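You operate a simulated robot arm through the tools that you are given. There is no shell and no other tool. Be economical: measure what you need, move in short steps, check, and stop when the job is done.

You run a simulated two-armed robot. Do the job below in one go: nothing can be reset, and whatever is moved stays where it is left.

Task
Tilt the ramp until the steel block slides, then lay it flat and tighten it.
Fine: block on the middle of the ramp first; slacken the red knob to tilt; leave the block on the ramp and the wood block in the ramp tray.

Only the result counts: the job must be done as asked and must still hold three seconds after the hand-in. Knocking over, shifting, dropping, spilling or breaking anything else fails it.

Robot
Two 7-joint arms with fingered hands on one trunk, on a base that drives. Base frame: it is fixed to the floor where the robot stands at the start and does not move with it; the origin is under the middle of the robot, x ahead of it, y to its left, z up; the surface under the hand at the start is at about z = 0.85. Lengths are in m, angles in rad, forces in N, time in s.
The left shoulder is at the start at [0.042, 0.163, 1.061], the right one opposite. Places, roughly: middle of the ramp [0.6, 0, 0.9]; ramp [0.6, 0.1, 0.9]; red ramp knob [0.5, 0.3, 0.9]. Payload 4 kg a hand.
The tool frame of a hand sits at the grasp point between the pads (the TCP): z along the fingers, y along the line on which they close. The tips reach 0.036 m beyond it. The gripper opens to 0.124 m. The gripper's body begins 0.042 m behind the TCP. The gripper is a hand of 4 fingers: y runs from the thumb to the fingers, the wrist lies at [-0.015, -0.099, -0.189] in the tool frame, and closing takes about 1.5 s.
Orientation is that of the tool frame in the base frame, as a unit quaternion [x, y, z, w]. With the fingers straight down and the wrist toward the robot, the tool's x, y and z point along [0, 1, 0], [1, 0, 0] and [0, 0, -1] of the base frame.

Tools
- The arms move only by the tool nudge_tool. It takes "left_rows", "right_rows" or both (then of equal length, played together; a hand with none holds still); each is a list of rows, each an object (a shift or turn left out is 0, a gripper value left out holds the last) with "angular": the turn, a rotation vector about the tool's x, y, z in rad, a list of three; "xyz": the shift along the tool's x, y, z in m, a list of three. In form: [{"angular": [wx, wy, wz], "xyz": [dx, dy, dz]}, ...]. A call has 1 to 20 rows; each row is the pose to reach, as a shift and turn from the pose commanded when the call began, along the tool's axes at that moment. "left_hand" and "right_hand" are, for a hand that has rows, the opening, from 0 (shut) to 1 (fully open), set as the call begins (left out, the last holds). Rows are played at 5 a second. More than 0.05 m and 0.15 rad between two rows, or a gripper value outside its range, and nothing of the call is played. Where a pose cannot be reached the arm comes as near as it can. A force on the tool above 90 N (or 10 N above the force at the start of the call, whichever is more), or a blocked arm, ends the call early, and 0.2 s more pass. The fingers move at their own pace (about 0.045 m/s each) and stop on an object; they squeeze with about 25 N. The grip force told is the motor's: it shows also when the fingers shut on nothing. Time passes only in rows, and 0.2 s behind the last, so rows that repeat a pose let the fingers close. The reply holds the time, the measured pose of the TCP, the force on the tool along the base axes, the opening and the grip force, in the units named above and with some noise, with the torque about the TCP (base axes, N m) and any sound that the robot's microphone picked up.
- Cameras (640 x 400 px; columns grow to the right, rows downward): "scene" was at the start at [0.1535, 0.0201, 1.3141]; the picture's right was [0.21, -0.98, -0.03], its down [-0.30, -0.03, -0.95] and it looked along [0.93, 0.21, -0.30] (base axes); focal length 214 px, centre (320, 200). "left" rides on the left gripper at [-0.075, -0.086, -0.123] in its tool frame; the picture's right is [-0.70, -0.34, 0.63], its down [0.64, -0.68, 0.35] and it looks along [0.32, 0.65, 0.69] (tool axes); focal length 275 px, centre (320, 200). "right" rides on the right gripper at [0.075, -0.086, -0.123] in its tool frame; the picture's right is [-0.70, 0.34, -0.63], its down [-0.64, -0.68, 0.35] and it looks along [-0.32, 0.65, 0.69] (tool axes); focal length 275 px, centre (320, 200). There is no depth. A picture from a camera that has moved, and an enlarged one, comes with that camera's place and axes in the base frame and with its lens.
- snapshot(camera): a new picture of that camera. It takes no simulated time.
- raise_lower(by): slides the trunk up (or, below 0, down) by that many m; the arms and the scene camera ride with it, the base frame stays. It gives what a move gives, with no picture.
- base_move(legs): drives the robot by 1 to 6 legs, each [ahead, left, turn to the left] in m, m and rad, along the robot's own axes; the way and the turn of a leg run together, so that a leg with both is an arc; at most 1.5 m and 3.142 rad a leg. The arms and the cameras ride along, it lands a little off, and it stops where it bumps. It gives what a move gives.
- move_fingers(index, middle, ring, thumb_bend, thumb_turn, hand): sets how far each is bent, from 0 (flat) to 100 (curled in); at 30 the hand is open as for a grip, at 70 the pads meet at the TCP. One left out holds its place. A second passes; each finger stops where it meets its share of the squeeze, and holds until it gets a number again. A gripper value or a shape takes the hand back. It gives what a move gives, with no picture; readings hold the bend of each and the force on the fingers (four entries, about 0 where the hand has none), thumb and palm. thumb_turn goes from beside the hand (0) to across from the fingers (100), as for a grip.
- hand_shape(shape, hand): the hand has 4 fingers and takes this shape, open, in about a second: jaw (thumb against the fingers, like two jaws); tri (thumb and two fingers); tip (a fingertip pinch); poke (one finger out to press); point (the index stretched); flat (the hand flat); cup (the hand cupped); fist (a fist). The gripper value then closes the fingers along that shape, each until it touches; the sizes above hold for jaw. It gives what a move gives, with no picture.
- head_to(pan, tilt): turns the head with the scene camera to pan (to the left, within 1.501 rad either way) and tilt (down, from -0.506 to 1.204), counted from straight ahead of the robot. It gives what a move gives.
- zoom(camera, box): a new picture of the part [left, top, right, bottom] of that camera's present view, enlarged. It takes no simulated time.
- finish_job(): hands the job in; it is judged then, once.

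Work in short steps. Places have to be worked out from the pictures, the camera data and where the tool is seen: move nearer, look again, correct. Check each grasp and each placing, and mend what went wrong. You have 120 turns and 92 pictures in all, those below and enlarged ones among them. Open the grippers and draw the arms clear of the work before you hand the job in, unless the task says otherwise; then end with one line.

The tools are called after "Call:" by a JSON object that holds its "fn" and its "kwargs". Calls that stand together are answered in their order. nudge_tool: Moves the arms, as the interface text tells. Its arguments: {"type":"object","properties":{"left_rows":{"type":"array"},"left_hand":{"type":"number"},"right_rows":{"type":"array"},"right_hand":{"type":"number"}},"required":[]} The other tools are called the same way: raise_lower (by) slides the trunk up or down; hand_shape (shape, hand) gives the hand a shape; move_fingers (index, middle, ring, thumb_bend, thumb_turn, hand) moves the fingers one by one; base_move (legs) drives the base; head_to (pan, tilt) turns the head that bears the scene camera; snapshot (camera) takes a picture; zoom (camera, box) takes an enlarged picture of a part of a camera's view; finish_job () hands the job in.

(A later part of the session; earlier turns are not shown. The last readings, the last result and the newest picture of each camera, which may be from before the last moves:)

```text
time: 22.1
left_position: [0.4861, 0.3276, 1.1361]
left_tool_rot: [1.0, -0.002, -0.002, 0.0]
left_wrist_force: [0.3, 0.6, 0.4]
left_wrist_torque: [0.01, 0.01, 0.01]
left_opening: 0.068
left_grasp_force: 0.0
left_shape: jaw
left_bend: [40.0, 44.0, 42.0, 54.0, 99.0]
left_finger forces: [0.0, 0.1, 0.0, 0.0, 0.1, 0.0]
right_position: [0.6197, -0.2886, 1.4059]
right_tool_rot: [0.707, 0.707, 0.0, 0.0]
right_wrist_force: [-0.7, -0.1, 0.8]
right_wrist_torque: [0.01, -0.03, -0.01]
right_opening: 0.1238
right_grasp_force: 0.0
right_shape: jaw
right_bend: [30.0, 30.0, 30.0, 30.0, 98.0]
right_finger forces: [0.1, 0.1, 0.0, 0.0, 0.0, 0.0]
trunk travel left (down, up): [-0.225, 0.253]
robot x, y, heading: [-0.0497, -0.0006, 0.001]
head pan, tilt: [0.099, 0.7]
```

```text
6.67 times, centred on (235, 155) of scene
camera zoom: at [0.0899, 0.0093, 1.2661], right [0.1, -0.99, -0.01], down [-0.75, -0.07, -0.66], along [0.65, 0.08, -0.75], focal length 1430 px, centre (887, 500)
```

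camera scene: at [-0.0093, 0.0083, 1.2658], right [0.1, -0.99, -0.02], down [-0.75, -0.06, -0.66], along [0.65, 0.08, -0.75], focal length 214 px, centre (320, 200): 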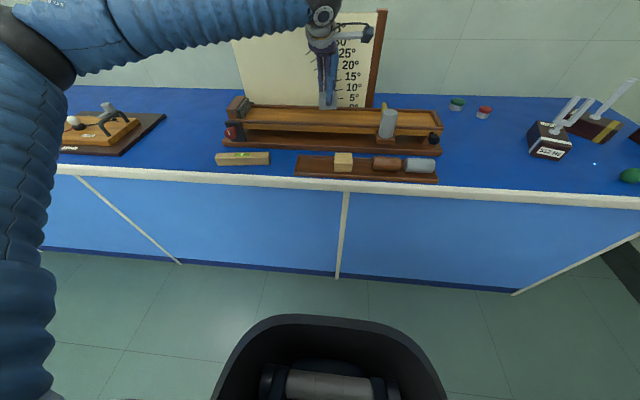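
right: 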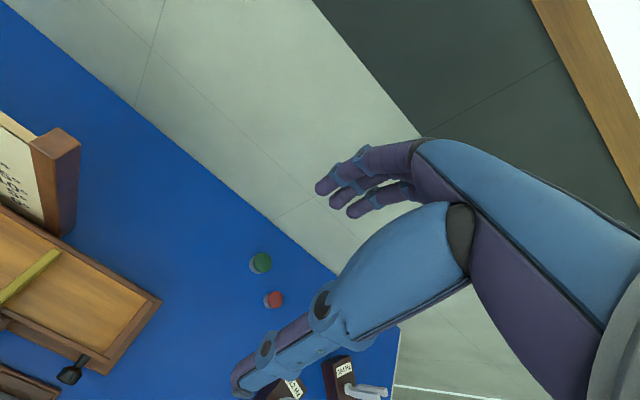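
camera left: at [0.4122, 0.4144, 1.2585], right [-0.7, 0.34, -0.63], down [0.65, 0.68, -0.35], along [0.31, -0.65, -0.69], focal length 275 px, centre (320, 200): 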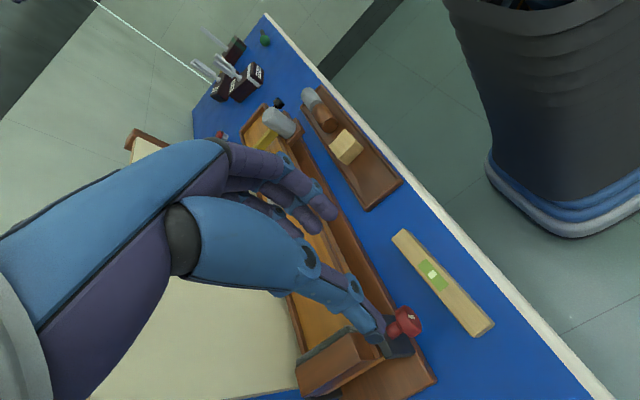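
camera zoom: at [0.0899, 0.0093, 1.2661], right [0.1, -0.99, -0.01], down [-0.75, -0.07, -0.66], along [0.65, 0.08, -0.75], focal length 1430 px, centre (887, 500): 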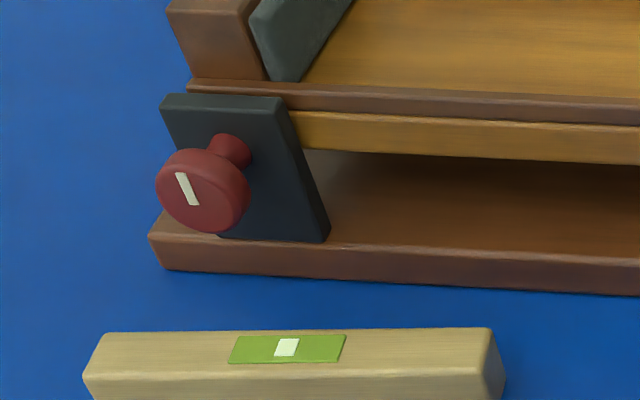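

Knob head front centre triangulates to (0.532, 0.340, 0.916), diameter ~37 mm; mark about vertical. I pitch the left hand 45° so the fingers point forward-down, just in front of the knob.

Call:
{"fn": "nudge_tool", "kwargs": {"left_rows": [{"xyz": [-0.005, -0.003, 0.01], "angular": [0, 0.131, 0]}, {"xyz": [-0.01, -0.006, 0.025], "angular": [0, 0.262, 0]}, {"xyz": [-0.015, -0.009, 0.04], "angular": [0, 0.393, 0]}, {"xyz": [-0.02, -0.012, 0.055], "angular": [0, 0.524, 0]}, {"xyz": [-0.025, -0.012, 0.075], "angular": [0, 0.655, 0]}, {"xyz": [-0.025, -0.012, 0.095], "angular": [0, 0.785, 0]}]}}

Call:
{"fn": "snapshot", "kwargs": {"camera": "left"}}

Call:
{"fn": "snapshot", "kwargs": {"camera": "scene"}}

```text
time: 23.5
left_position: [0.4599, 0.3395, 1.0415]
left_tool_rot: [0.925, -0.001, 0.381, -0.001]
left_wrist_force: [-0.3, 0.6, 0.0]
left_wrist_torque: [0.01, 0.02, 0.03]
left_opening: 0.068
left_grasp_force: 0.2
left_shape: jaw
left_bend: [40.0, 44.0, 42.0, 54.0, 99.0]
left_finger forces: [0.0, 0.1, 0.0, 0.0, 0.1, 0.0]
right_position: [0.6204, -0.2876, 1.406]
right_tool_rot: [0.706, 0.708, 0.001, 0.0]
right_wrist_force: [0.1, 0.1, 0.2]
right_wrist_torque: [-0.02, 0.01, -0.02]
right_opening: 0.1241
right_grasp_force: 0.1
right_shape: jaw
right_bend: [30.0, 30.0, 30.0, 30.0, 98.0]
right_finger forces: [0.0, 0.0, 0.0, 0.1, 0.0, 0.0]
trunk travel left (down, up): [-0.225, 0.253]
robot x, y, heading: [-0.0527, -0.0011, -0.002]
head pan, tilt: [0.099, 0.7]
```

```text
60 pictures are left
camera left: at [0.3213, 0.425, 1.0741], right [-0.05, 0.34, -0.94], down [0.7, 0.68, 0.21], along [0.71, -0.65, -0.27], focal length 275 px, centre (320, 200)
```

left: 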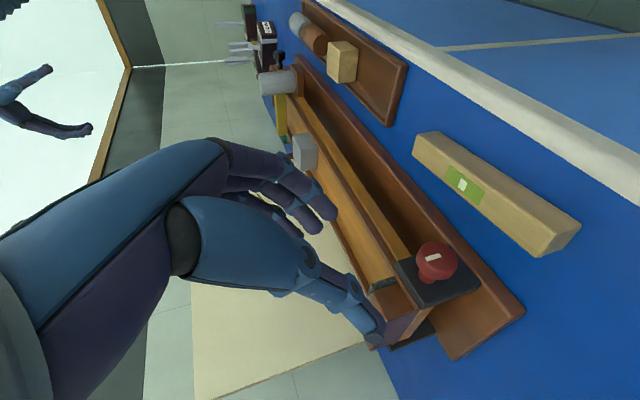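

```text
59 pictures are left
camera scene: at [0.0901, 0.0097, 1.266], right [0.1, -0.99, -0.01], down [-0.75, -0.07, -0.66], along [0.65, 0.08, -0.75], focal length 214 px, centre (320, 200)
```

scene: 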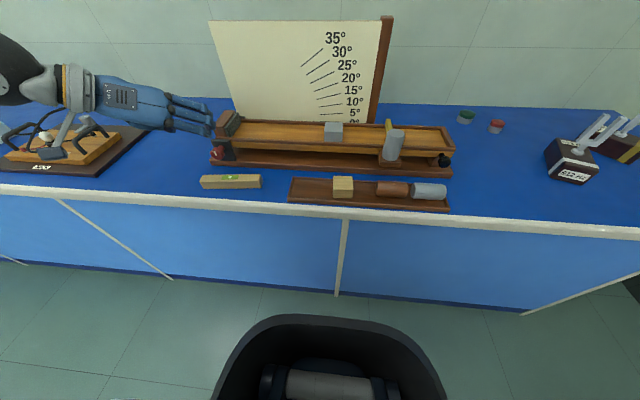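

I swing the hand 0.8 rad about the knob's axis (leaning right, for a loosening stroke) to a pre-grasp 7 cm back from the knob.

Call:
{"fn": "nudge_tool", "kwargs": {"left_rows": [{"xyz": [-0.006, 0.007, 0.01], "angular": [0.094, 0, 0.094]}, {"xyz": [-0.012, 0.014, 0.02], "angular": [0.189, 0, 0.189]}, {"xyz": [-0.022, 0.021, 0.033], "angular": [0.283, 0, 0.283]}, {"xyz": [-0.032, 0.028, 0.046], "angular": [0.377, 0, 0.377]}, {"xyz": [-0.042, 0.035, 0.06], "angular": [0.472, 0, 0.472]}, {"xyz": [-0.05, 0.041, 0.0707], "angular": [0.566, 0, 0.566]}]}}

Call:
{"fn": "snapshot", "kwargs": {"camera": "left"}}

Call:
{"fn": "zoom", "kwargs": {"camera": "scene", "box": [150, 90, 310, 200]}}

```text
time: 24.9
left_position: [0.4892, 0.2985, 0.9585]
left_tool_rot: [0.852, -0.151, 0.35, -0.36]
left_wrist_force: [0.0, 0.3, -0.2]
left_wrist_torque: [0.01, -0.03, 0.02]
left_opening: 0.068
left_grasp_force: 0.1
left_shape: jaw
left_bend: [40.0, 44.0, 42.0, 54.0, 99.0]
left_finger forces: [0.1, 0.1, 0.0, 0.1, 0.1, 0.0]
left hand out of reach, approached as far as the arm can: row 4, 5, 6
right_position: [0.6196, -0.2903, 1.4036]
right_tool_rot: [0.707, 0.707, -0.001, -0.002]
right_wrist_force: [0.7, 0.5, -1.0]
right_wrist_torque: [0.06, 0.0, -0.02]
right_opening: 0.1237
right_grasp_force: 0.0
right_shape: jaw
right_bend: [30.0, 30.0, 30.0, 30.0, 98.0]
right_finger forces: [0.0, 0.1, 0.0, 0.0, 0.0, 0.1]
trunk travel left (down, up): [-0.225, 0.253]
robot x, y, heading: [-0.0492, 0.0, 0.003]
head pan, tilt: [0.099, 0.7]
```

```text
58 pictures are left
camera left: at [0.3497, 0.3329, 1.0428], right [-0.05, 0.91, -0.41], down [0.7, 0.32, 0.63], along [0.71, -0.26, -0.66], focal length 275 px, centre (320, 200)
```

left: 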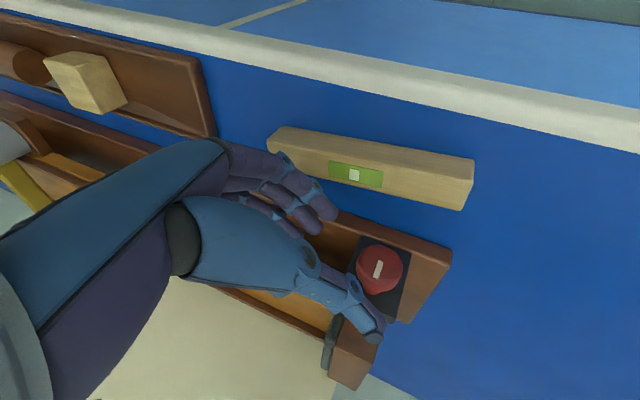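

```text
3.64 times, centred on (230, 145) of scene
camera zoom: at [0.0907, 0.0074, 1.2658], right [0.1, -0.99, -0.02], down [-0.75, -0.07, -0.66], along [0.65, 0.08, -0.75], focal length 780 px, centre (647, 400)
```

zoom: 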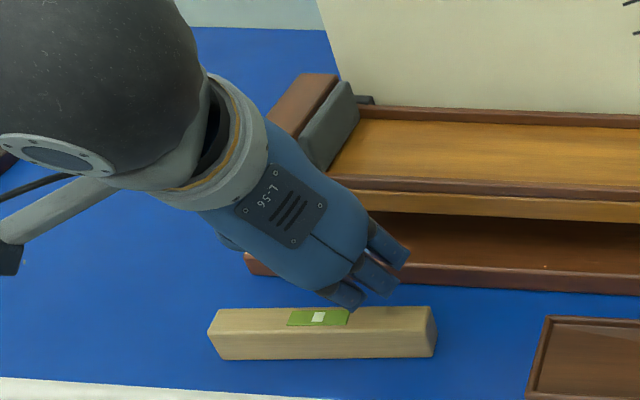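

Pose is nearly reached but the arm is cramped. I lift a bit and back the base up 0.10 m.

Call:
{"fn": "nudge_tool", "kwargs": {"left_rows": [{"xyz": [0.01, -0.0145, -0.01]}, {"xyz": [0.0197, -0.0287, -0.0197]}]}}

Call:
{"fn": "base_move", "kwargs": {"legs": [[-0.1, 0, 0]]}}

```text
time: 25.5
left_position: [0.4882, 0.2973, 0.9985]
left_tool_rot: [0.851, -0.151, 0.35, -0.36]
left_wrist_force: [-0.8, -0.6, 0.4]
left_wrist_torque: [-0.01, 0.04, 0.01]
left_opening: 0.0681
left_grasp_force: 0.1
left_shape: jaw
left_bend: [40.0, 44.0, 42.0, 54.0, 99.0]
left_finger forces: [0.0, 0.1, 0.1, 0.1, 0.0, 0.0]
right_position: [0.6194, -0.2884, 1.406]
right_tool_rot: [0.707, 0.708, -0.001, 0.0]
right_wrist_force: [0.2, 0.5, -0.3]
right_wrist_torque: [-0.02, 0.04, 0.01]
right_opening: 0.1238
right_grasp_force: 0.1
right_shape: jaw
right_bend: [30.0, 30.0, 30.0, 30.0, 98.0]
right_finger forces: [0.1, 0.0, 0.0, 0.0, 0.1, 0.0]
trunk travel left (down, up): [-0.225, 0.253]
robot x, y, heading: [-0.0481, -0.0039, -0.001]
head pan, tilt: [0.099, 0.7]
```

```text
time: 26.6
left_position: [0.3887, 0.2984, 0.9983]
left_tool_rot: [0.852, -0.15, 0.351, -0.36]
left_wrist_force: [-1.0, 0.9, 0.3]
left_wrist_torque: [0.02, -0.04, -0.01]
left_opening: 0.0679
left_grasp_force: 0.0
left_shape: jaw
left_bend: [40.0, 44.0, 42.0, 54.0, 99.0]
left_finger forces: [0.0, 0.0, 0.0, 0.0, 0.0, 0.1]
right_position: [0.5194, -0.2882, 1.4069]
right_tool_rot: [0.706, 0.708, 0.0, 0.0]
right_wrist_force: [-0.7, 0.1, 1.2]
right_wrist_torque: [0.02, -0.05, -0.03]
right_opening: 0.1239
right_grasp_force: 0.1
right_shape: jaw
right_bend: [30.0, 30.0, 30.0, 30.0, 98.0]
right_finger forces: [0.1, 0.1, 0.0, 0.0, 0.0, 0.1]
trunk travel left (down, up): [-0.225, 0.253]
robot x, y, heading: [-0.1525, 0.0004, 0.005]
head pan, tilt: [0.099, 0.7]
```

Move the hand forward to the pre-grasp in front of the knob.

Call:
{"fn": "nudge_tool", "kwargs": {"left_rows": [{"xyz": [0.0177, 0.0, 0.0177]}, {"xyz": [0.0354, 0.0, 0.0354]}, {"xyz": [0.0608, 0.0, 0.0608]}, {"xyz": [0.05, 0.015, 0.071]}, {"xyz": [0.04, 0.03, 0.0815]}]}}

Call:
{"fn": "snapshot", "kwargs": {"camera": "left"}}

Call:
{"fn": "zoom", "kwargs": {"camera": "scene", "box": [170, 80, 330, 180]}}

```text
time: 27.9
left_position: [0.476, 0.2963, 0.954]
left_tool_rot: [0.852, -0.15, 0.349, -0.36]
left_wrist_force: [-0.4, 0.1, -0.3]
left_wrist_torque: [-0.02, 0.01, -0.01]
left_opening: 0.0679
left_grasp_force: 0.0
left_shape: jaw
left_bend: [40.0, 44.0, 42.0, 54.0, 99.0]
left_finger forces: [0.1, 0.1, 0.1, 0.0, 0.0, 0.1]
right_position: [0.5218, -0.2891, 1.4049]
right_tool_rot: [0.706, 0.708, 0.0, 0.0]
right_wrist_force: [0.0, -0.5, 0.5]
right_wrist_torque: [0.02, -0.01, -0.01]
right_opening: 0.1236
right_grasp_force: 0.1
right_shape: jaw
right_bend: [30.0, 30.0, 30.0, 30.0, 98.0]
right_finger forces: [0.0, 0.0, 0.0, 0.0, 0.1, 0.0]
trunk travel left (down, up): [-0.225, 0.253]
robot x, y, heading: [-0.1517, 0.0013, 0.007]
head pan, tilt: [0.099, 0.7]
```

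```text
56 pictures are left
camera left: at [0.337, 0.3328, 1.0394], right [-0.05, 0.91, -0.41], down [0.7, 0.32, 0.63], along [0.71, -0.26, -0.66], focal length 275 px, centre (320, 200)
```

left: 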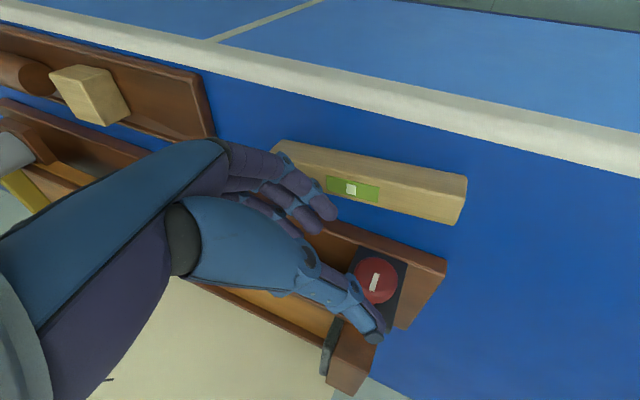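

```text
4.00 times, centred on (250, 130) of scene
camera zoom: at [-0.0083, 0.0084, 1.2658], right [0.1, -0.99, -0.02], down [-0.75, -0.07, -0.66], along [0.65, 0.08, -0.75], focal length 858 px, centre (600, 480)
```

zoom: 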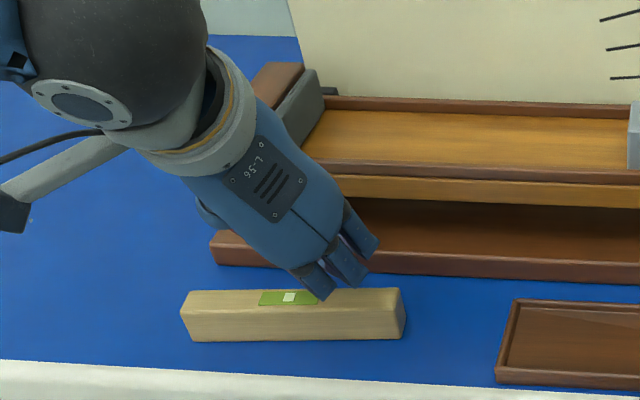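

Knob confirmed at (0.532, 0.339, 0.917). Advance along the fingers 6 cm.

Call:
{"fn": "nudge_tool", "kwargs": {"left_rows": [{"xyz": [0, 0, 0.02]}, {"xyz": [0, 0, 0.04]}, {"xyz": [0, 0, 0.052]}, {"xyz": [0, 0, 0.062]}]}}

Call:
{"fn": "snapshot", "kwargs": {"camera": "left"}}

Call:
{"fn": "zoom", "kwargs": {"camera": "scene", "box": [170, 80, 330, 180]}}

```text
time: 28.9
left_position: [0.5189, 0.3294, 0.9257]
left_tool_rot: [0.851, -0.15, 0.351, -0.361]
left_wrist_force: [3.0, -1.3, 8.8]
left_wrist_torque: [-0.46, 0.05, 0.08]
left_opening: 0.0666
left_grasp_force: 0.1
left_shape: jaw
left_bend: [42.0, 44.0, 42.0, 54.0, 99.0]
left_finger forces: [10.1, 0.1, 0.0, 0.0, 0.1, 0.0]
right_position: [0.52, -0.289, 1.4055]
right_tool_rot: [0.706, 0.709, 0.001, 0.0]
right_wrist_force: [-0.3, 0.3, 0.5]
right_wrist_torque: [-0.01, -0.01, -0.01]
right_opening: 0.124
right_grasp_force: 0.0
right_shape: jaw
right_bend: [30.0, 30.0, 30.0, 30.0, 98.0]
right_finger forces: [0.0, 0.0, 0.1, 0.0, 0.0, 0.0]
trunk travel left (down, up): [-0.225, 0.253]
robot x, y, heading: [-0.1513, -0.0001, 0.002]
head pan, tilt: [0.099, 0.7]
```

```text
54 pictures are left
camera left: at [0.3791, 0.365, 1.0099], right [-0.04, 0.91, -0.41], down [0.7, 0.32, 0.64], along [0.71, -0.26, -0.65], focal length 275 px, centre (320, 200)
```

left: 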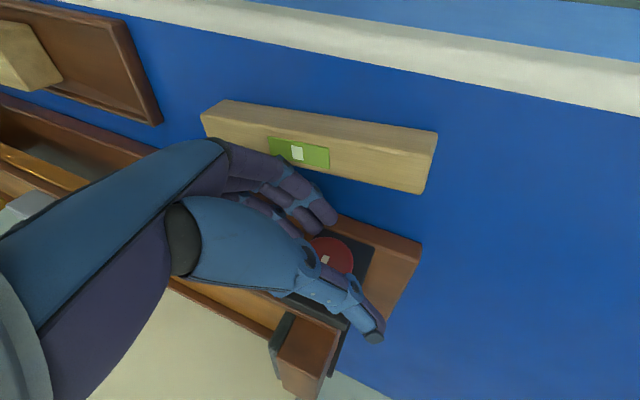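

```text
4.00 times, centred on (250, 130) of scene
camera zoom: at [-0.0097, 0.0081, 1.2663], right [0.1, -0.99, -0.02], down [-0.75, -0.07, -0.66], along [0.65, 0.08, -0.75], focal length 858 px, centre (600, 480)
```

zoom: 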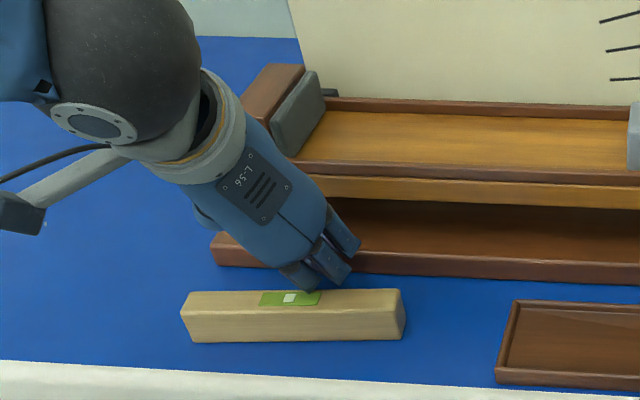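

The index finger touches something (10 N); I back off 6 mm and close to see how the fingers settle on the knob.

Call:
{"fn": "nudge_tool", "kwargs": {"left_rows": [{"xyz": [0, 0, -0.006]}]}}

Call:
{"fn": "nudge_tool", "kwargs": {"left_hand": 0, "left_rows": [{"xyz": [0, 0, 0]}, {"xyz": [0, 0, 0]}, {"xyz": [0, 0, 0]}, {"xyz": [0, 0, 0]}, {"xyz": [0, 0, 0]}, {"xyz": [0, 0, 0]}]}}

Call:
{"fn": "zoom", "kwargs": {"camera": "left", "box": [220, 160, 440, 360]}}

```text
time: 29.2
left_position: [0.5142, 0.3281, 0.9267]
left_tool_rot: [0.851, -0.15, 0.35, -0.361]
left_wrist_force: [0.5, -0.3, 0.1]
left_wrist_torque: [-0.02, -0.03, 0.06]
left_opening: 0.068
left_grasp_force: 0.0
left_shape: jaw
left_bend: [40.0, 44.0, 42.0, 54.0, 99.0]
left_finger forces: [1.0, 0.0, 0.1, 0.0, 0.0, 0.1]
right_position: [0.521, -0.2879, 1.4057]
right_tool_rot: [0.706, 0.708, 0.0, 0.0]
right_wrist_force: [0.5, 0.2, 0.1]
right_wrist_torque: [-0.01, 0.0, 0.0]
right_opening: 0.1237
right_grasp_force: 0.1
right_shape: jaw
right_bend: [30.0, 30.0, 30.0, 30.0, 98.0]
right_finger forces: [0.0, 0.0, 0.1, 0.0, 0.1, 0.0]
trunk travel left (down, up): [-0.225, 0.253]
robot x, y, heading: [-0.1516, 0.004, -0.0]
head pan, tilt: [0.099, 0.7]
```

```text
time: 30.6
left_position: [0.5133, 0.3292, 0.9286]
left_tool_rot: [0.851, -0.149, 0.351, -0.36]
left_wrist_force: [0.8, 14.3, 15.4]
left_wrist_torque: [0.25, -0.23, 0.11]
left_opening: 0.0309
left_grasp_force: 25.1
left_shape: jaw
left_bend: [55.0, 64.0, 63.0, 61.0, 100.0]
left_finger forces: [2.7, 10.4, 0.0, 0.0, 32.1, 0.1]
right_position: [0.5199, -0.2871, 1.4078]
right_tool_rot: [0.706, 0.708, 0.001, 0.001]
right_wrist_force: [0.1, -0.5, 0.3]
right_wrist_torque: [-0.05, -0.01, -0.02]
right_opening: 0.1239
right_grasp_force: 0.0
right_shape: jaw
right_bend: [30.0, 30.0, 30.0, 30.0, 98.0]
right_finger forces: [0.0, 0.0, 0.0, 0.0, 0.0, 0.0]
trunk travel left (down, up): [-0.225, 0.253]
robot x, y, heading: [-0.1503, -0.0023, -0.0]
head pan, tilt: [0.099, 0.7]
```

```text
2.00 times, centred on (330, 260) of left
camera zoom: at [0.3743, 0.3638, 1.013], right [-0.05, 0.91, -0.41], down [0.7, 0.32, 0.64], along [0.71, -0.26, -0.65], focal length 551 px, centre (300, 80)
```

zoom: 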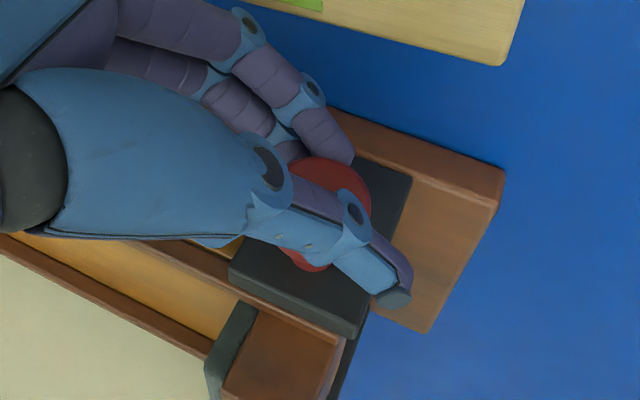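

The knob is pinched between thumb and fingers. I make the loosening stroke: rotate 1.2 rad counter-clockwise (seen from the robot) about the knob axis.

Call:
{"fn": "nudge_tool", "kwargs": {"left_rows": [{"xyz": [-0.0002, -0.002, 0.0002], "angular": [-0.0943, 0, -0.0943]}, {"xyz": [-0.0006, -0.0039, 0.0006], "angular": [-0.1886, 0, -0.1886]}, {"xyz": [-0.0012, -0.0058, 0.0012], "angular": [-0.2829, 0, -0.2829]}, {"xyz": [-0.002, -0.0076, 0.002], "angular": [-0.3772, 0, -0.3772]}, {"xyz": [-0.0029, -0.0091, 0.0029], "angular": [-0.4715, 0, -0.4715]}, {"xyz": [-0.004, -0.0106, 0.004], "angular": [-0.5658, 0, -0.5658]}, {"xyz": [-0.0052, -0.0117, 0.0052], "angular": [-0.66, 0, -0.66]}, {"xyz": [-0.0064, -0.0127, 0.0064], "angular": [-0.7544, 0, -0.7544]}, {"xyz": [-0.0078, -0.0134, 0.0078], "angular": [-0.8487, 0, -0.8487]}]}}

Call:
{"fn": "snapshot", "kwargs": {"camera": "left"}}

Call:
{"fn": "zoom", "kwargs": {"camera": "scene", "box": [170, 80, 330, 180]}}

```text
time: 32.6
left_position: [0.5143, 0.3461, 0.9272]
left_tool_rot: [0.906, 0.076, 0.373, 0.183]
left_wrist_force: [-2.8, 6.5, -1.8]
left_wrist_torque: [0.09, -0.02, -0.15]
left_opening: 0.0275
left_grasp_force: 25.3
left_shape: jaw
left_bend: [53.0, 63.0, 63.0, 63.0, 100.0]
left_finger forces: [5.9, 11.8, 2.3, 0.0, 28.0, 0.0]
right_position: [0.5205, -0.2878, 1.4071]
right_tool_rot: [0.706, 0.708, 0.0, 0.0]
right_wrist_force: [-0.1, 0.6, 0.1]
right_wrist_torque: [-0.02, 0.03, 0.01]
right_opening: 0.1237
right_grasp_force: 0.0
right_shape: jaw
right_bend: [30.0, 30.0, 30.0, 30.0, 98.0]
right_finger forces: [0.1, 0.1, 0.0, 0.0, 0.0, 0.0]
trunk travel left (down, up): [-0.225, 0.253]
robot x, y, heading: [-0.148, 0.0019, 0.002]
head pan, tilt: [0.099, 0.7]
```

```text
51 pictures are left
camera left: at [0.3742, 0.4373, 0.9256], right [-0.05, -0.06, -1.0], down [0.7, 0.71, -0.07], along [0.71, -0.7, 0.0], focal length 275 px, centre (320, 200)
```

left: 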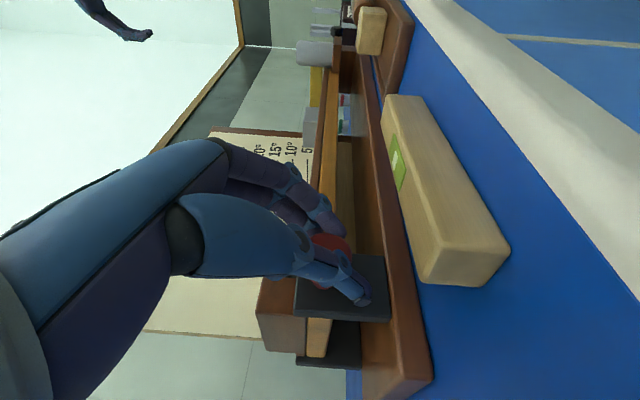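

```text
4.00 times, centred on (250, 130) of scene
camera zoom: at [-0.0094, 0.0093, 1.2659], right [0.1, -0.99, -0.01], down [-0.75, -0.07, -0.66], along [0.65, 0.08, -0.75], focal length 858 px, centre (600, 480)
```

zoom: 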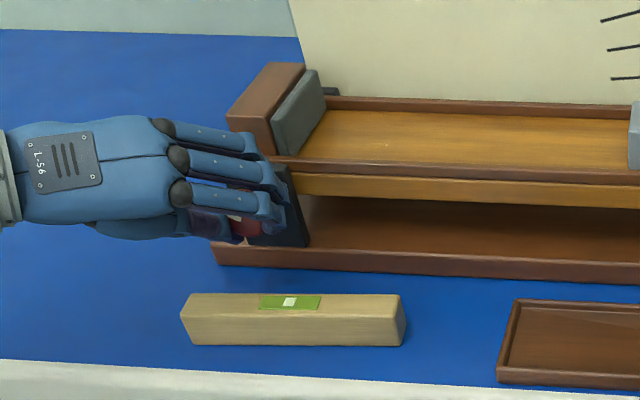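

Stroke done with low torque. I open and withdraw to read the knob's mark.

Call:
{"fn": "nudge_tool", "kwargs": {"left_hand": 0.55, "left_rows": [{"xyz": [0, 0, 0]}, {"xyz": [0, 0, 0]}, {"xyz": [0, 0, 0]}, {"xyz": [0, 0, -0.03]}, {"xyz": [0, 0, -0.06]}, {"xyz": [0, 0, -0.08]}]}}

Call:
{"fn": "zoom", "kwargs": {"camera": "scene", "box": [170, 80, 330, 180]}}

Call:
{"fn": "snapshot", "kwargs": {"camera": "left"}}

```text
time: 34.0
left_position: [0.4574, 0.3671, 0.9816]
left_tool_rot: [0.907, 0.076, 0.373, 0.183]
left_wrist_force: [0.2, 0.1, 0.4]
left_wrist_torque: [-0.04, 0.0, 0.0]
left_opening: 0.0679
left_grasp_force: 0.1
left_shape: jaw
left_bend: [40.0, 44.0, 42.0, 54.0, 99.0]
left_finger forces: [0.1, 0.0, 0.1, 0.0, 0.1, 0.0]
right_position: [0.5195, -0.2904, 1.4067]
right_tool_rot: [0.706, 0.708, 0.001, 0.001]
right_wrist_force: [-1.1, -0.2, -0.8]
right_wrist_torque: [0.02, 0.01, -0.02]
right_opening: 0.1238
right_grasp_force: 0.1
right_shape: jaw
right_bend: [30.0, 30.0, 30.0, 30.0, 98.0]
right_finger forces: [0.0, 0.0, 0.1, 0.1, 0.0, 0.0]
trunk travel left (down, up): [-0.225, 0.253]
robot x, y, heading: [-0.1501, -0.0024, 0.003]
head pan, tilt: [0.099, 0.7]
```

```text
4.00 times, centred on (250, 130) of scene
camera zoom: at [-0.0097, 0.0087, 1.2661], right [0.1, -0.99, -0.01], down [-0.75, -0.07, -0.66], along [0.65, 0.08, -0.75], focal length 858 px, centre (600, 480)
```

zoom: 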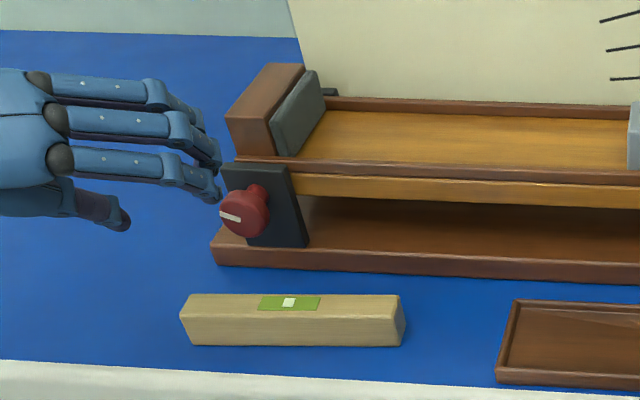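

```text
48 pictures are left
camera left: at [0.3174, 0.4591, 0.9791], right [-0.05, -0.05, -1.0], down [0.7, 0.71, -0.07], along [0.71, -0.7, 0.0], focal length 275 px, centre (320, 200)
```

left: 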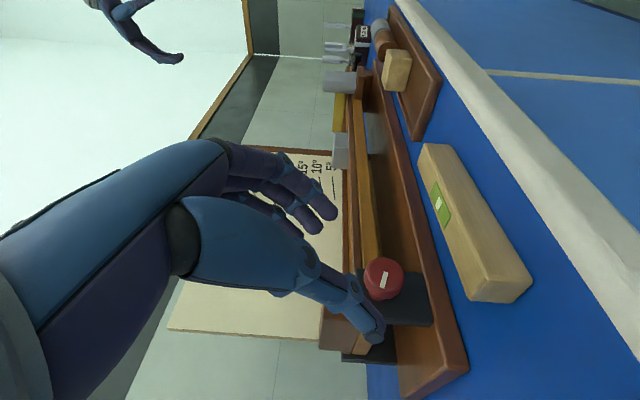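

The mark shows the knob turned ~70° counter-clockwise. Next I bring the right hand down toward the black handle, turning it 90°.

Call:
{"fn": "nudge_tool", "kwargs": {"right_rows": [{"xyz": [0, -0.009, 0.025], "angular": [0, 0, -0.143]}, {"xyz": [0, -0.018, 0.05], "angular": [0, 0, -0.286]}, {"xyz": [0, -0.027, 0.075], "angular": [0, 0, -0.428]}, {"xyz": [0, -0.036, 0.1], "angular": [0, 0, -0.571]}, {"xyz": [0, -0.045, 0.125], "angular": [0, 0, -0.714]}, {"xyz": [0, -0.054, 0.15], "angular": [0, 0, -0.857]}, {"xyz": [0, -0.063, 0.175], "angular": [0, 0, -1.0]}, {"xyz": [0, -0.072, 0.2], "angular": [0, 0, -1.142]}, {"xyz": [0, -0.081, 0.225], "angular": [0, 0, -1.285]}, {"xyz": [0, -0.09, 0.25], "angular": [0, 0, -1.428]}, {"xyz": [0, -0.1, 0.275], "angular": [0, 0, -1.571]}]}}

Call:
{"fn": "nudge_tool", "kwargs": {"right_rows": [{"xyz": [0, 0, 0.01], "angular": [0, -0.131, 0]}, {"xyz": [0, 0, 0.02], "angular": [0, -0.262, 0]}, {"xyz": [0, 0, 0.03], "angular": [0, -0.393, 0]}, {"xyz": [0, 0, 0.04], "angular": [0, -0.524, 0]}, {"xyz": [0, 0, 0.05], "angular": [0, -0.655, 0]}, {"xyz": [0, 0, 0.06], "angular": [0, -0.785, 0]}]}}

Call:
{"fn": "snapshot", "kwargs": {"camera": "right"}}

Call:
{"fn": "snapshot", "kwargs": {"camera": "scene"}}

```text
time: 36.5
left_position: [0.4572, 0.3674, 0.9805]
left_tool_rot: [0.906, 0.076, 0.373, 0.183]
left_wrist_force: [-0.2, 0.0, 0.6]
left_wrist_torque: [-0.01, -0.01, -0.04]
left_opening: 0.068
left_grasp_force: 0.1
left_shape: jaw
left_bend: [40.0, 44.0, 42.0, 54.0, 99.0]
left_finger forces: [0.0, 0.1, 0.0, 0.0, 0.0, 0.0]
right_position: [0.295, -0.1984, 1.1781]
right_tool_rot: [0.007, 1.0, 0.002, -0.007]
right_wrist_force: [0.1, 0.4, 0.5]
right_wrist_torque: [0.0, 0.0, 0.02]
right_opening: 0.1238
right_grasp_force: 0.1
right_shape: jaw
right_bend: [30.0, 30.0, 30.0, 30.0, 98.0]
right_finger forces: [0.0, 0.1, 0.0, 0.0, 0.0, 0.1]
right hand out of reach, approached as far as the arm can: row 7, 8, 9, 10, 11
trunk travel left (down, up): [-0.225, 0.253]
robot x, y, heading: [-0.1515, 0.0022, -0.001]
head pan, tilt: [0.099, 0.7]
```

```text
time: 37.9
left_position: [0.4571, 0.3672, 0.981]
left_tool_rot: [0.906, 0.075, 0.373, 0.183]
left_wrist_force: [-0.9, -0.1, -0.1]
left_wrist_torque: [0.03, 0.05, -0.03]
left_opening: 0.0677
left_grasp_force: 0.0
left_shape: jaw
left_bend: [40.0, 44.0, 42.0, 54.0, 99.0]
left_finger forces: [0.1, 0.0, 0.1, 0.0, 0.0, 0.0]
right_position: [0.1867, -0.1811, 1.2257]
right_tool_rot: [0.006, 0.954, -0.001, 0.3]
right_wrist_force: [-0.1, 0.9, 0.9]
right_wrist_torque: [0.0, -0.01, 0.01]
right_opening: 0.1239
right_grasp_force: 0.1
right_shape: jaw
right_bend: [30.0, 30.0, 30.0, 30.0, 98.0]
right_finger forces: [0.0, 0.0, 0.0, 0.1, 0.0, 0.0]
right hand out of reach, approached as far as the arm can: row 1, 2, 3, 4, 5, 6
trunk travel left (down, up): [-0.225, 0.253]
robot x, y, heading: [-0.1483, -0.0003, 0.011]
head pan, tilt: [0.099, 0.7]
```

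```text
47 pictures are left
camera right: at [0.0533, -0.2646, 1.2821], right [0.21, 0.33, 0.92], down [0.72, -0.69, 0.09], along [0.66, 0.64, -0.39], focal length 275 px, centre (320, 200)
```

right: 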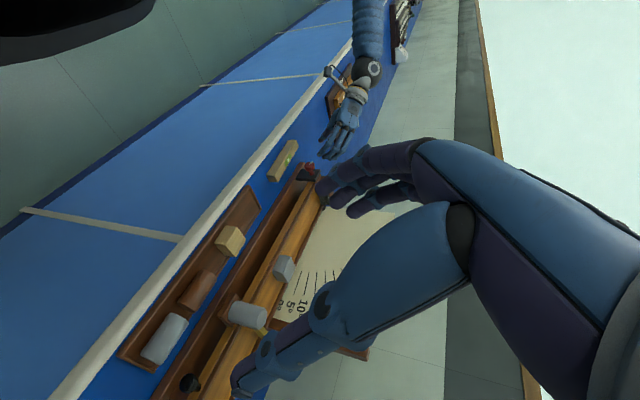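

```text
46 pictures are left
camera scene: at [-0.0095, 0.0089, 1.266], right [0.1, -0.99, -0.02], down [-0.75, -0.07, -0.66], along [0.65, 0.08, -0.75], focal length 214 px, centre (320, 200)
```

scene: 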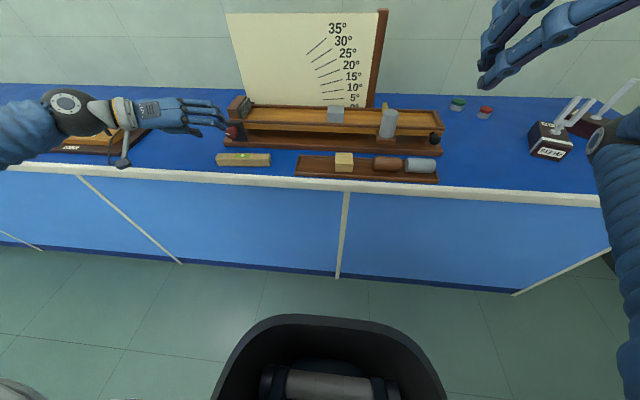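

The right arm folded too near the body; I extend it forward and down to about (0.44, -0.22, 1.02).

Call:
{"fn": "nudge_tool", "kwargs": {"right_rows": [{"xyz": [-0.011, -0.005, 0.039], "angular": [0, -0.022, 0]}, {"xyz": [-0.022, -0.01, 0.078], "angular": [0, -0.044, 0]}, {"xyz": [-0.033, -0.015, 0.118], "angular": [0, -0.066, 0]}, {"xyz": [-0.045, -0.02, 0.157], "angular": [0, -0.088, 0]}, {"xyz": [-0.056, -0.025, 0.196], "angular": [0, -0.11, 0]}, {"xyz": [-0.067, -0.03, 0.235], "angular": [0, -0.132, 0]}, {"xyz": [-0.078, -0.035, 0.275], "angular": [0, -0.154, 0]}, {"xyz": [-0.089, -0.04, 0.314], "angular": [0, -0.174, 0]}]}}

Call:
{"fn": "snapshot", "kwargs": {"camera": "right"}}

```text
time: 39.6
left_position: [0.4581, 0.3664, 0.982]
left_tool_rot: [0.906, 0.076, 0.373, 0.182]
left_wrist_force: [-0.4, 0.1, 0.2]
left_wrist_torque: [-0.01, 0.0, -0.01]
left_opening: 0.0681
left_grasp_force: 0.1
left_shape: jaw
left_bend: [40.0, 44.0, 42.0, 54.0, 99.0]
left_finger forces: [0.0, 0.1, 0.0, 0.0, 0.0, 0.0]
right_position: [0.1671, -0.1667, 1.2648]
right_tool_rot: [0.007, 0.928, -0.002, 0.371]
right_wrist_force: [0.1, -0.3, 0.7]
right_wrist_torque: [0.0, 0.04, 0.02]
right_opening: 0.1239
right_grasp_force: 0.0
right_shape: jaw
right_bend: [30.0, 30.0, 30.0, 30.0, 98.0]
right_finger forces: [0.1, 0.0, 0.1, 0.1, 0.0, 0.0]
right hand out of reach, approached as far as the arm can: row 1, 2, 3, 4, 5, 6, 7, 8
trunk travel left (down, up): [-0.225, 0.253]
robot x, y, heading: [-0.1506, 0.0047, 0.007]
head pan, tilt: [0.099, 0.7]
```

```text
45 pictures are left
camera right: at [0.0266, -0.2509, 1.3012], right [0.07, 0.33, 0.94], down [0.7, -0.69, 0.19], along [0.71, 0.64, -0.28], focal length 275 px, centre (320, 200)
```

right: 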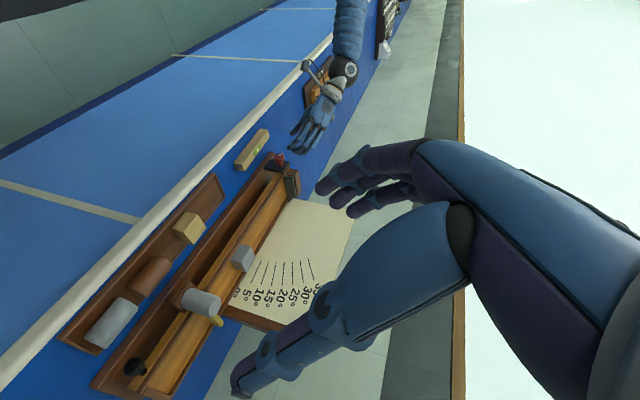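

The arm got caught in a joint-limit configuration. I undo the turns: first un-pitch while moving up and outward.

Call:
{"fn": "nudge_tool", "kwargs": {"right_rows": [{"xyz": [-0.019, -0.013, 0], "angular": [0, 0.127, 0]}, {"xyz": [-0.038, -0.026, 0], "angular": [0, 0.253, 0]}, {"xyz": [-0.057, -0.04, 0], "angular": [0, 0.38, 0]}, {"xyz": [-0.076, -0.053, 0], "angular": [0, 0.507, 0]}, {"xyz": [-0.095, -0.067, 0], "angular": [0, 0.633, 0]}, {"xyz": [-0.113, -0.08, 0], "angular": [0, 0.76, 0]}]}}

Call:
{"fn": "nudge_tool", "kwargs": {"right_rows": [{"xyz": [-0.02, -0.005, 0], "angular": [0, 0, 0.143]}, {"xyz": [-0.04, -0.01, 0], "angular": [0, 0, 0.286]}, {"xyz": [-0.06, -0.015, 0], "angular": [0, 0, 0.428]}, {"xyz": [-0.08, -0.02, 0], "angular": [0, 0, 0.571]}, {"xyz": [-0.1, -0.025, 0], "angular": [0, 0, 0.714]}, {"xyz": [-0.12, -0.03, 0], "angular": [0, 0, 0.857]}, {"xyz": [-0.14, -0.035, 0], "angular": [0, 0, 1.0]}, {"xyz": [-0.16, -0.04, 0], "angular": [0, 0, 1.142]}, {"xyz": [-0.18, -0.045, 0], "angular": [0, 0, 1.285]}, {"xyz": [-0.2, -0.05, 0], "angular": [0, 0, 1.428]}, {"xyz": [-0.22, -0.05, 0], "angular": [0, 0, 1.571]}]}}

```text
time: 41.0
left_position: [0.4573, 0.3664, 0.9816]
left_tool_rot: [0.907, 0.076, 0.373, 0.182]
left_wrist_force: [-0.3, 0.2, -0.3]
left_wrist_torque: [0.01, 0.0, -0.01]
left_opening: 0.068
left_grasp_force: 0.1
left_shape: jaw
left_bend: [40.0, 44.0, 42.0, 54.0, 99.0]
left_finger forces: [0.0, 0.1, 0.0, 0.0, 0.0, 0.0]
right_position: [0.2542, -0.2503, 1.3422]
right_tool_rot: [0.007, 1.0, 0.001, 0.011]
right_wrist_force: [-0.5, 0.3, 0.0]
right_wrist_torque: [-0.01, -0.01, 0.01]
right_opening: 0.1241
right_grasp_force: 0.0
right_shape: jaw
right_bend: [30.0, 30.0, 30.0, 30.0, 98.0]
right_finger forces: [0.0, 0.0, 0.0, 0.1, 0.1, 0.0]
right hand out of reach, approached as far as the arm can: row 1, 2
trunk travel left (down, up): [-0.225, 0.253]
robot x, y, heading: [-0.1473, -0.002, -0.0]
head pan, tilt: [0.099, 0.7]
```

```text
time: 43.5
left_position: [0.4573, 0.3667, 0.981]
left_tool_rot: [0.906, 0.077, 0.374, 0.183]
left_wrist_force: [0.2, -0.6, -0.4]
left_wrist_torque: [0.01, 0.01, 0.01]
left_opening: 0.0681
left_grasp_force: 0.1
left_shape: jaw
left_bend: [40.0, 44.0, 42.0, 54.0, 99.0]
left_finger forces: [0.0, 0.1, 0.1, 0.0, 0.0, 0.0]
right_position: [0.4739, -0.303, 1.347]
right_tool_rot: [0.713, 0.701, 0.009, 0.008]
right_wrist_force: [-0.3, -0.4, -0.2]
right_wrist_torque: [-0.03, -0.01, 0.01]
right_opening: 0.124
right_grasp_force: 0.1
right_shape: jaw
right_bend: [30.0, 30.0, 30.0, 30.0, 98.0]
right_finger forces: [0.1, 0.0, 0.0, 0.0, 0.0, 0.0]
trunk travel left (down, up): [-0.225, 0.253]
robot x, y, heading: [-0.1498, -0.0007, 0.002]
head pan, tilt: [0.099, 0.7]
```

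Back to neutral. Now lower first to z ≈ 1.12, then rotate there as the left arm did.

Call:
{"fn": "nudge_tool", "kwargs": {"right_rows": [{"xyz": [0, 0, 0.045]}, {"xyz": [0, 0, 0.09]}, {"xyz": [0, 0, 0.135]}, {"xyz": [0, 0, 0.18]}, {"xyz": [0, 0.01, 0.225]}]}}

Call:
{"fn": "nudge_tool", "kwargs": {"right_rows": [{"angular": [0, 0, -0.143]}, {"angular": [0, 0, -0.286]}, {"angular": [0, 0, -0.428]}, {"angular": [0, 0, -0.571]}, {"angular": [0, 0, -0.714]}, {"angular": [0, 0, -0.857]}, {"angular": [0, 0, -1.0]}, {"angular": [0, 0, -1.142]}, {"angular": [0, 0, -1.285]}, {"angular": [0, 0, -1.428]}, {"angular": [0, 0, -1.571]}]}}

```text
time: 44.6
left_position: [0.4571, 0.3671, 0.9797]
left_tool_rot: [0.906, 0.076, 0.373, 0.183]
left_wrist_force: [-0.2, 0.0, 0.3]
left_wrist_torque: [-0.03, 0.02, 0.04]
left_opening: 0.068
left_grasp_force: 0.1
left_shape: jaw
left_bend: [40.0, 44.0, 42.0, 54.0, 99.0]
left_finger forces: [0.0, 0.0, 0.0, 0.0, 0.1, 0.0]
right_position: [0.4896, -0.3043, 1.1202]
right_tool_rot: [0.711, 0.703, 0.008, 0.007]
right_wrist_force: [0.3, -0.6, 0.7]
right_wrist_torque: [-0.01, 0.06, -0.01]
right_opening: 0.1243
right_grasp_force: 0.1
right_shape: jaw
right_bend: [30.0, 30.0, 30.0, 30.0, 98.0]
right_finger forces: [0.0, 0.0, 0.0, 0.0, 0.1, 0.1]
trunk travel left (down, up): [-0.225, 0.253]
robot x, y, heading: [-0.1499, 0.0009, 0.005]
head pan, tilt: [0.099, 0.7]
```

```text
time: 47.0
left_position: [0.4591, 0.3654, 0.9808]
left_tool_rot: [0.907, 0.076, 0.373, 0.183]
left_wrist_force: [0.1, -1.2, 0.8]
left_wrist_torque: [0.07, 0.04, 0.07]
left_opening: 0.0679
left_grasp_force: 0.1
left_shape: jaw
left_bend: [40.0, 44.0, 42.0, 54.0, 99.0]
left_finger forces: [0.1, 0.1, 0.0, 0.0, 0.0, 0.0]
right_position: [0.3124, -0.1949, 1.182]
right_tool_rot: [0.033, 0.999, -0.001, 0.0]
right_wrist_force: [-1.2, 3.0, 1.7]
right_wrist_torque: [-0.17, -0.07, 0.06]
right_opening: 0.1241
right_grasp_force: 0.0
right_shape: jaw
right_bend: [30.0, 30.0, 30.0, 30.0, 97.0]
right_finger forces: [0.1, 0.1, 0.0, 0.1, 0.0, 0.0]
right hand out of reach, approached as far as the arm can: row 7, 8, 9, 10, 11
trunk travel left (down, up): [-0.225, 0.253]
robot x, y, heading: [-0.1458, -0.0003, 0.002]
head pan, tilt: [0.099, 0.7]
```

Too far out for that turn. The orientation is reached though; try moving to (0.38, -0.32, 1.12) in this orientation.

Call:
{"fn": "nudge_tool", "kwargs": {"right_rows": [{"xyz": [-0.01, -0.03, 0.01]}, {"xyz": [-0.025, -0.06, 0.02]}, {"xyz": [-0.04, -0.09, 0.04]}, {"xyz": [-0.07, -0.125, 0.06]}]}}

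Call:
{"fn": "snapshot", "kwargs": {"camera": "scene"}}

```text
refused: row 4 steps farther than a row can; nothing moved
```

```text
44 pictures are left
camera scene: at [-0.0082, 0.0077, 1.2659], right [0.1, -0.99, -0.02], down [-0.75, -0.07, -0.66], along [0.65, 0.08, -0.75], focal length 214 px, centre (320, 200)
```

scene: 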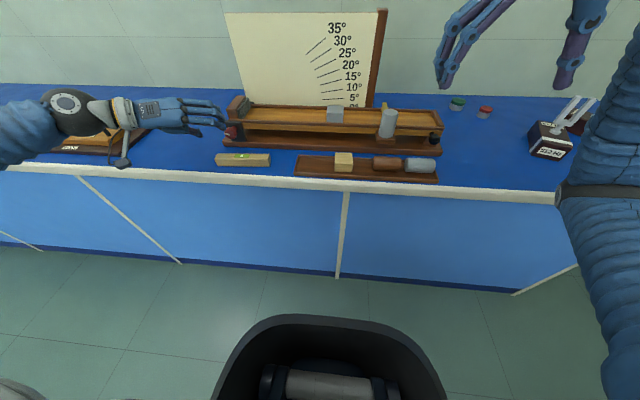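

One step was too long; I resend in smaller steps.

Call:
{"fn": "nudge_tool", "kwargs": {"right_rows": [{"xyz": [-0.01, -0.025, 0.01]}, {"xyz": [-0.025, -0.055, 0.02]}, {"xyz": [-0.04, -0.085, 0.035]}, {"xyz": [-0.055, -0.11, 0.05]}, {"xyz": [-0.07, -0.125, 0.06]}]}}

```text
time: 48.2
left_position: [0.4568, 0.3663, 0.98]
left_tool_rot: [0.907, 0.076, 0.373, 0.183]
left_wrist_force: [-0.7, -0.3, 0.0]
left_wrist_torque: [0.0, 0.02, 0.01]
left_opening: 0.0682
left_grasp_force: 0.1
left_shape: jaw
left_bend: [40.0, 44.0, 42.0, 54.0, 99.0]
left_finger forces: [0.0, 0.0, 0.0, 0.1, 0.1, 0.0]
right_position: [0.2763, -0.2148, 1.1766]
right_tool_rot: [0.007, 1.0, 0.0, 0.012]
right_wrist_force: [-0.3, 0.4, 0.2]
right_wrist_torque: [-0.01, -0.04, 0.01]
right_opening: 0.124
right_grasp_force: 0.0
right_shape: jaw
right_bend: [30.0, 30.0, 30.0, 30.0, 97.0]
right_finger forces: [0.0, 0.1, 0.0, 0.1, 0.0, 0.0]
right hand out of reach, approached as far as the arm can: row 1, 2, 3, 4, 5
trunk travel left (down, up): [-0.225, 0.253]
robot x, y, heading: [-0.1485, -0.0004, 0.0]
head pan, tilt: [0.099, 0.7]
```

The right wrist is at its limits here. The left hand has proven feasible, so I'll do the lifting with it by driving the robot right. First I restore the right arm to neutral and high, and raise the left hand clear.

Call:
{"fn": "nudge_tool", "kwargs": {"right_rows": [{"xyz": [-0.016, -0.008, -0.016], "angular": [0, 0, 0.143]}, {"xyz": [-0.032, -0.016, -0.032], "angular": [0, 0, 0.286]}, {"xyz": [-0.048, -0.024, -0.048], "angular": [0, 0, 0.428]}, {"xyz": [-0.064, -0.032, -0.064], "angular": [0, 0, 0.571]}, {"xyz": [-0.08, -0.04, -0.08], "angular": [0, 0, 0.714]}, {"xyz": [-0.096, -0.048, -0.096], "angular": [0, 0, 0.857]}, {"xyz": [-0.112, -0.056, -0.112], "angular": [0, 0, 1.0]}, {"xyz": [-0.128, -0.064, -0.128], "angular": [0, 0, 1.142]}, {"xyz": [-0.144, -0.072, -0.144], "angular": [0, 0, 1.285]}, {"xyz": [-0.16, -0.08, -0.16], "angular": [0, 0, 1.428]}, {"xyz": [-0.17, -0.09, -0.17], "angular": [0, 0, 1.571]}], "left_rows": [{"xyz": [0, 0, -0.01]}, {"xyz": [0, 0, -0.02]}, {"xyz": [0, 0, -0.03]}, {"xyz": [0, 0, -0.04]}, {"xyz": [0, 0, -0.05]}, {"xyz": [0, 0, -0.06]}, {"xyz": [0, 0, -0.07]}, {"xyz": [0, 0, -0.08]}, {"xyz": [0, 0, -0.08]}, {"xyz": [0, 0, -0.08]}, {"xyz": [0, 0, -0.08]}]}}

```text
time: 50.6
left_position: [0.4017, 0.3889, 1.037]
left_tool_rot: [0.907, 0.076, 0.373, 0.182]
left_wrist_force: [-0.9, 0.1, 0.6]
left_wrist_torque: [-0.01, 0.04, 0.02]
left_opening: 0.0681
left_grasp_force: 0.0
left_shape: jaw
left_bend: [40.0, 44.0, 42.0, 54.0, 99.0]
left_finger forces: [0.0, 0.0, 0.0, 0.0, 0.0, 0.1]
right_position: [0.442, -0.3026, 1.3507]
right_tool_rot: [0.712, 0.702, 0.01, 0.008]
right_wrist_force: [0.9, 0.3, -0.3]
right_wrist_torque: [-0.01, 0.01, 0.02]
right_opening: 0.1239
right_grasp_force: 0.0
right_shape: jaw
right_bend: [30.0, 30.0, 30.0, 30.0, 97.0]
right_finger forces: [0.1, 0.1, 0.0, 0.0, 0.0, 0.0]
trunk travel left (down, up): [-0.225, 0.253]
robot x, y, heading: [-0.1506, 0.0, 0.004]
head pan, tilt: [0.099, 0.7]
```

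Drive right 0.58 m so the handle sits where the knob was relative to the left arm.

Call:
{"fn": "base_move", "kwargs": {"legs": [[0, -0.58, 0]]}}

Call:
{"fn": "head_to", "kwargs": {"pan": 0.4, "tilt": 0.6}}

Call:
{"fn": "snapshot", "kwargs": {"camera": "scene"}}

Call:
{"fn": "snapshot", "kwargs": {"camera": "left"}}

```text
time: 53.9
left_position: [0.4035, -0.1903, 1.0358]
left_tool_rot: [0.907, 0.076, 0.373, 0.182]
left_wrist_force: [-0.1, -0.1, 0.1]
left_wrist_torque: [-0.01, 0.01, 0.02]
left_opening: 0.0679
left_grasp_force: 0.1
left_shape: jaw
left_bend: [40.0, 44.0, 42.0, 54.0, 99.0]
left_finger forces: [0.0, 0.0, 0.1, 0.1, 0.1, 0.1]
right_position: [0.4436, -0.8821, 1.3496]
right_tool_rot: [0.711, 0.703, 0.01, 0.008]
right_wrist_force: [0.3, 0.0, 0.7]
right_wrist_torque: [0.02, 0.01, -0.01]
right_opening: 0.1237
right_grasp_force: 0.0
right_shape: jaw
right_bend: [30.0, 30.0, 30.0, 30.0, 97.0]
right_finger forces: [0.1, 0.0, 0.1, 0.0, 0.0, 0.0]
trunk travel left (down, up): [-0.225, 0.253]
robot x, y, heading: [-0.1452, -0.578, 0.005]
head pan, tilt: [0.099, 0.7]
```

```text
time: 54.7
left_position: [0.4046, -0.1897, 1.0355]
left_tool_rot: [0.906, 0.077, 0.373, 0.183]
left_wrist_force: [0.0, -0.2, -0.3]
left_wrist_torque: [-0.01, 0.01, 0.01]
left_opening: 0.0681
left_grasp_force: 0.2
left_shape: jaw
left_bend: [40.0, 44.0, 42.0, 54.0, 99.0]
left_finger forces: [0.0, 0.1, 0.1, 0.0, 0.0, 0.1]
right_position: [0.4442, -0.8809, 1.3505]
right_tool_rot: [0.712, 0.703, 0.01, 0.009]
right_wrist_force: [0.0, -0.8, -0.5]
right_wrist_torque: [0.02, -0.01, -0.01]
right_opening: 0.1241
right_grasp_force: 0.0
right_shape: jaw
right_bend: [30.0, 30.0, 30.0, 30.0, 97.0]
right_finger forces: [0.0, 0.1, 0.0, 0.0, 0.0, 0.1]
trunk travel left (down, up): [-0.225, 0.253]
robot x, y, heading: [-0.1452, -0.5763, 0.002]
head pan, tilt: [0.4, 0.6]
```

```text
43 pictures are left
camera scene: at [-0.0093, -0.5433, 1.275], right [0.39, -0.92, -0.06], down [-0.64, -0.22, -0.74], along [0.66, 0.32, -0.68], focal length 214 px, centre (320, 200)
```

scene: 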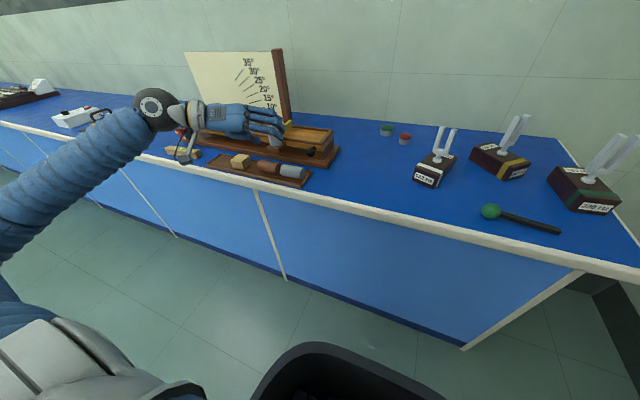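

```text
42 pictures are left
camera left: at [0.2637, -0.0972, 1.0332], right [-0.05, -0.05, -1.0], down [0.7, 0.71, -0.07], along [0.71, -0.7, 0.0], focal length 275 px, centre (320, 200)
```

left: 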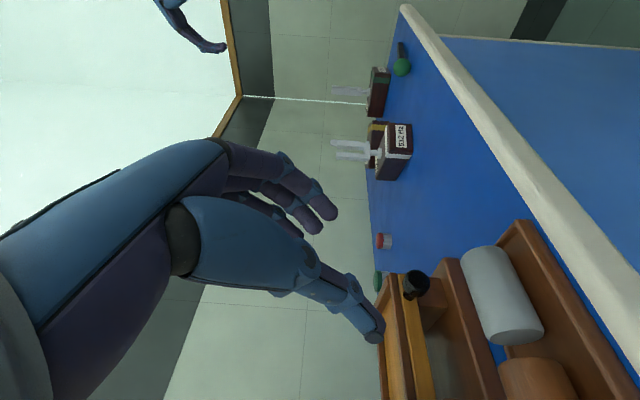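

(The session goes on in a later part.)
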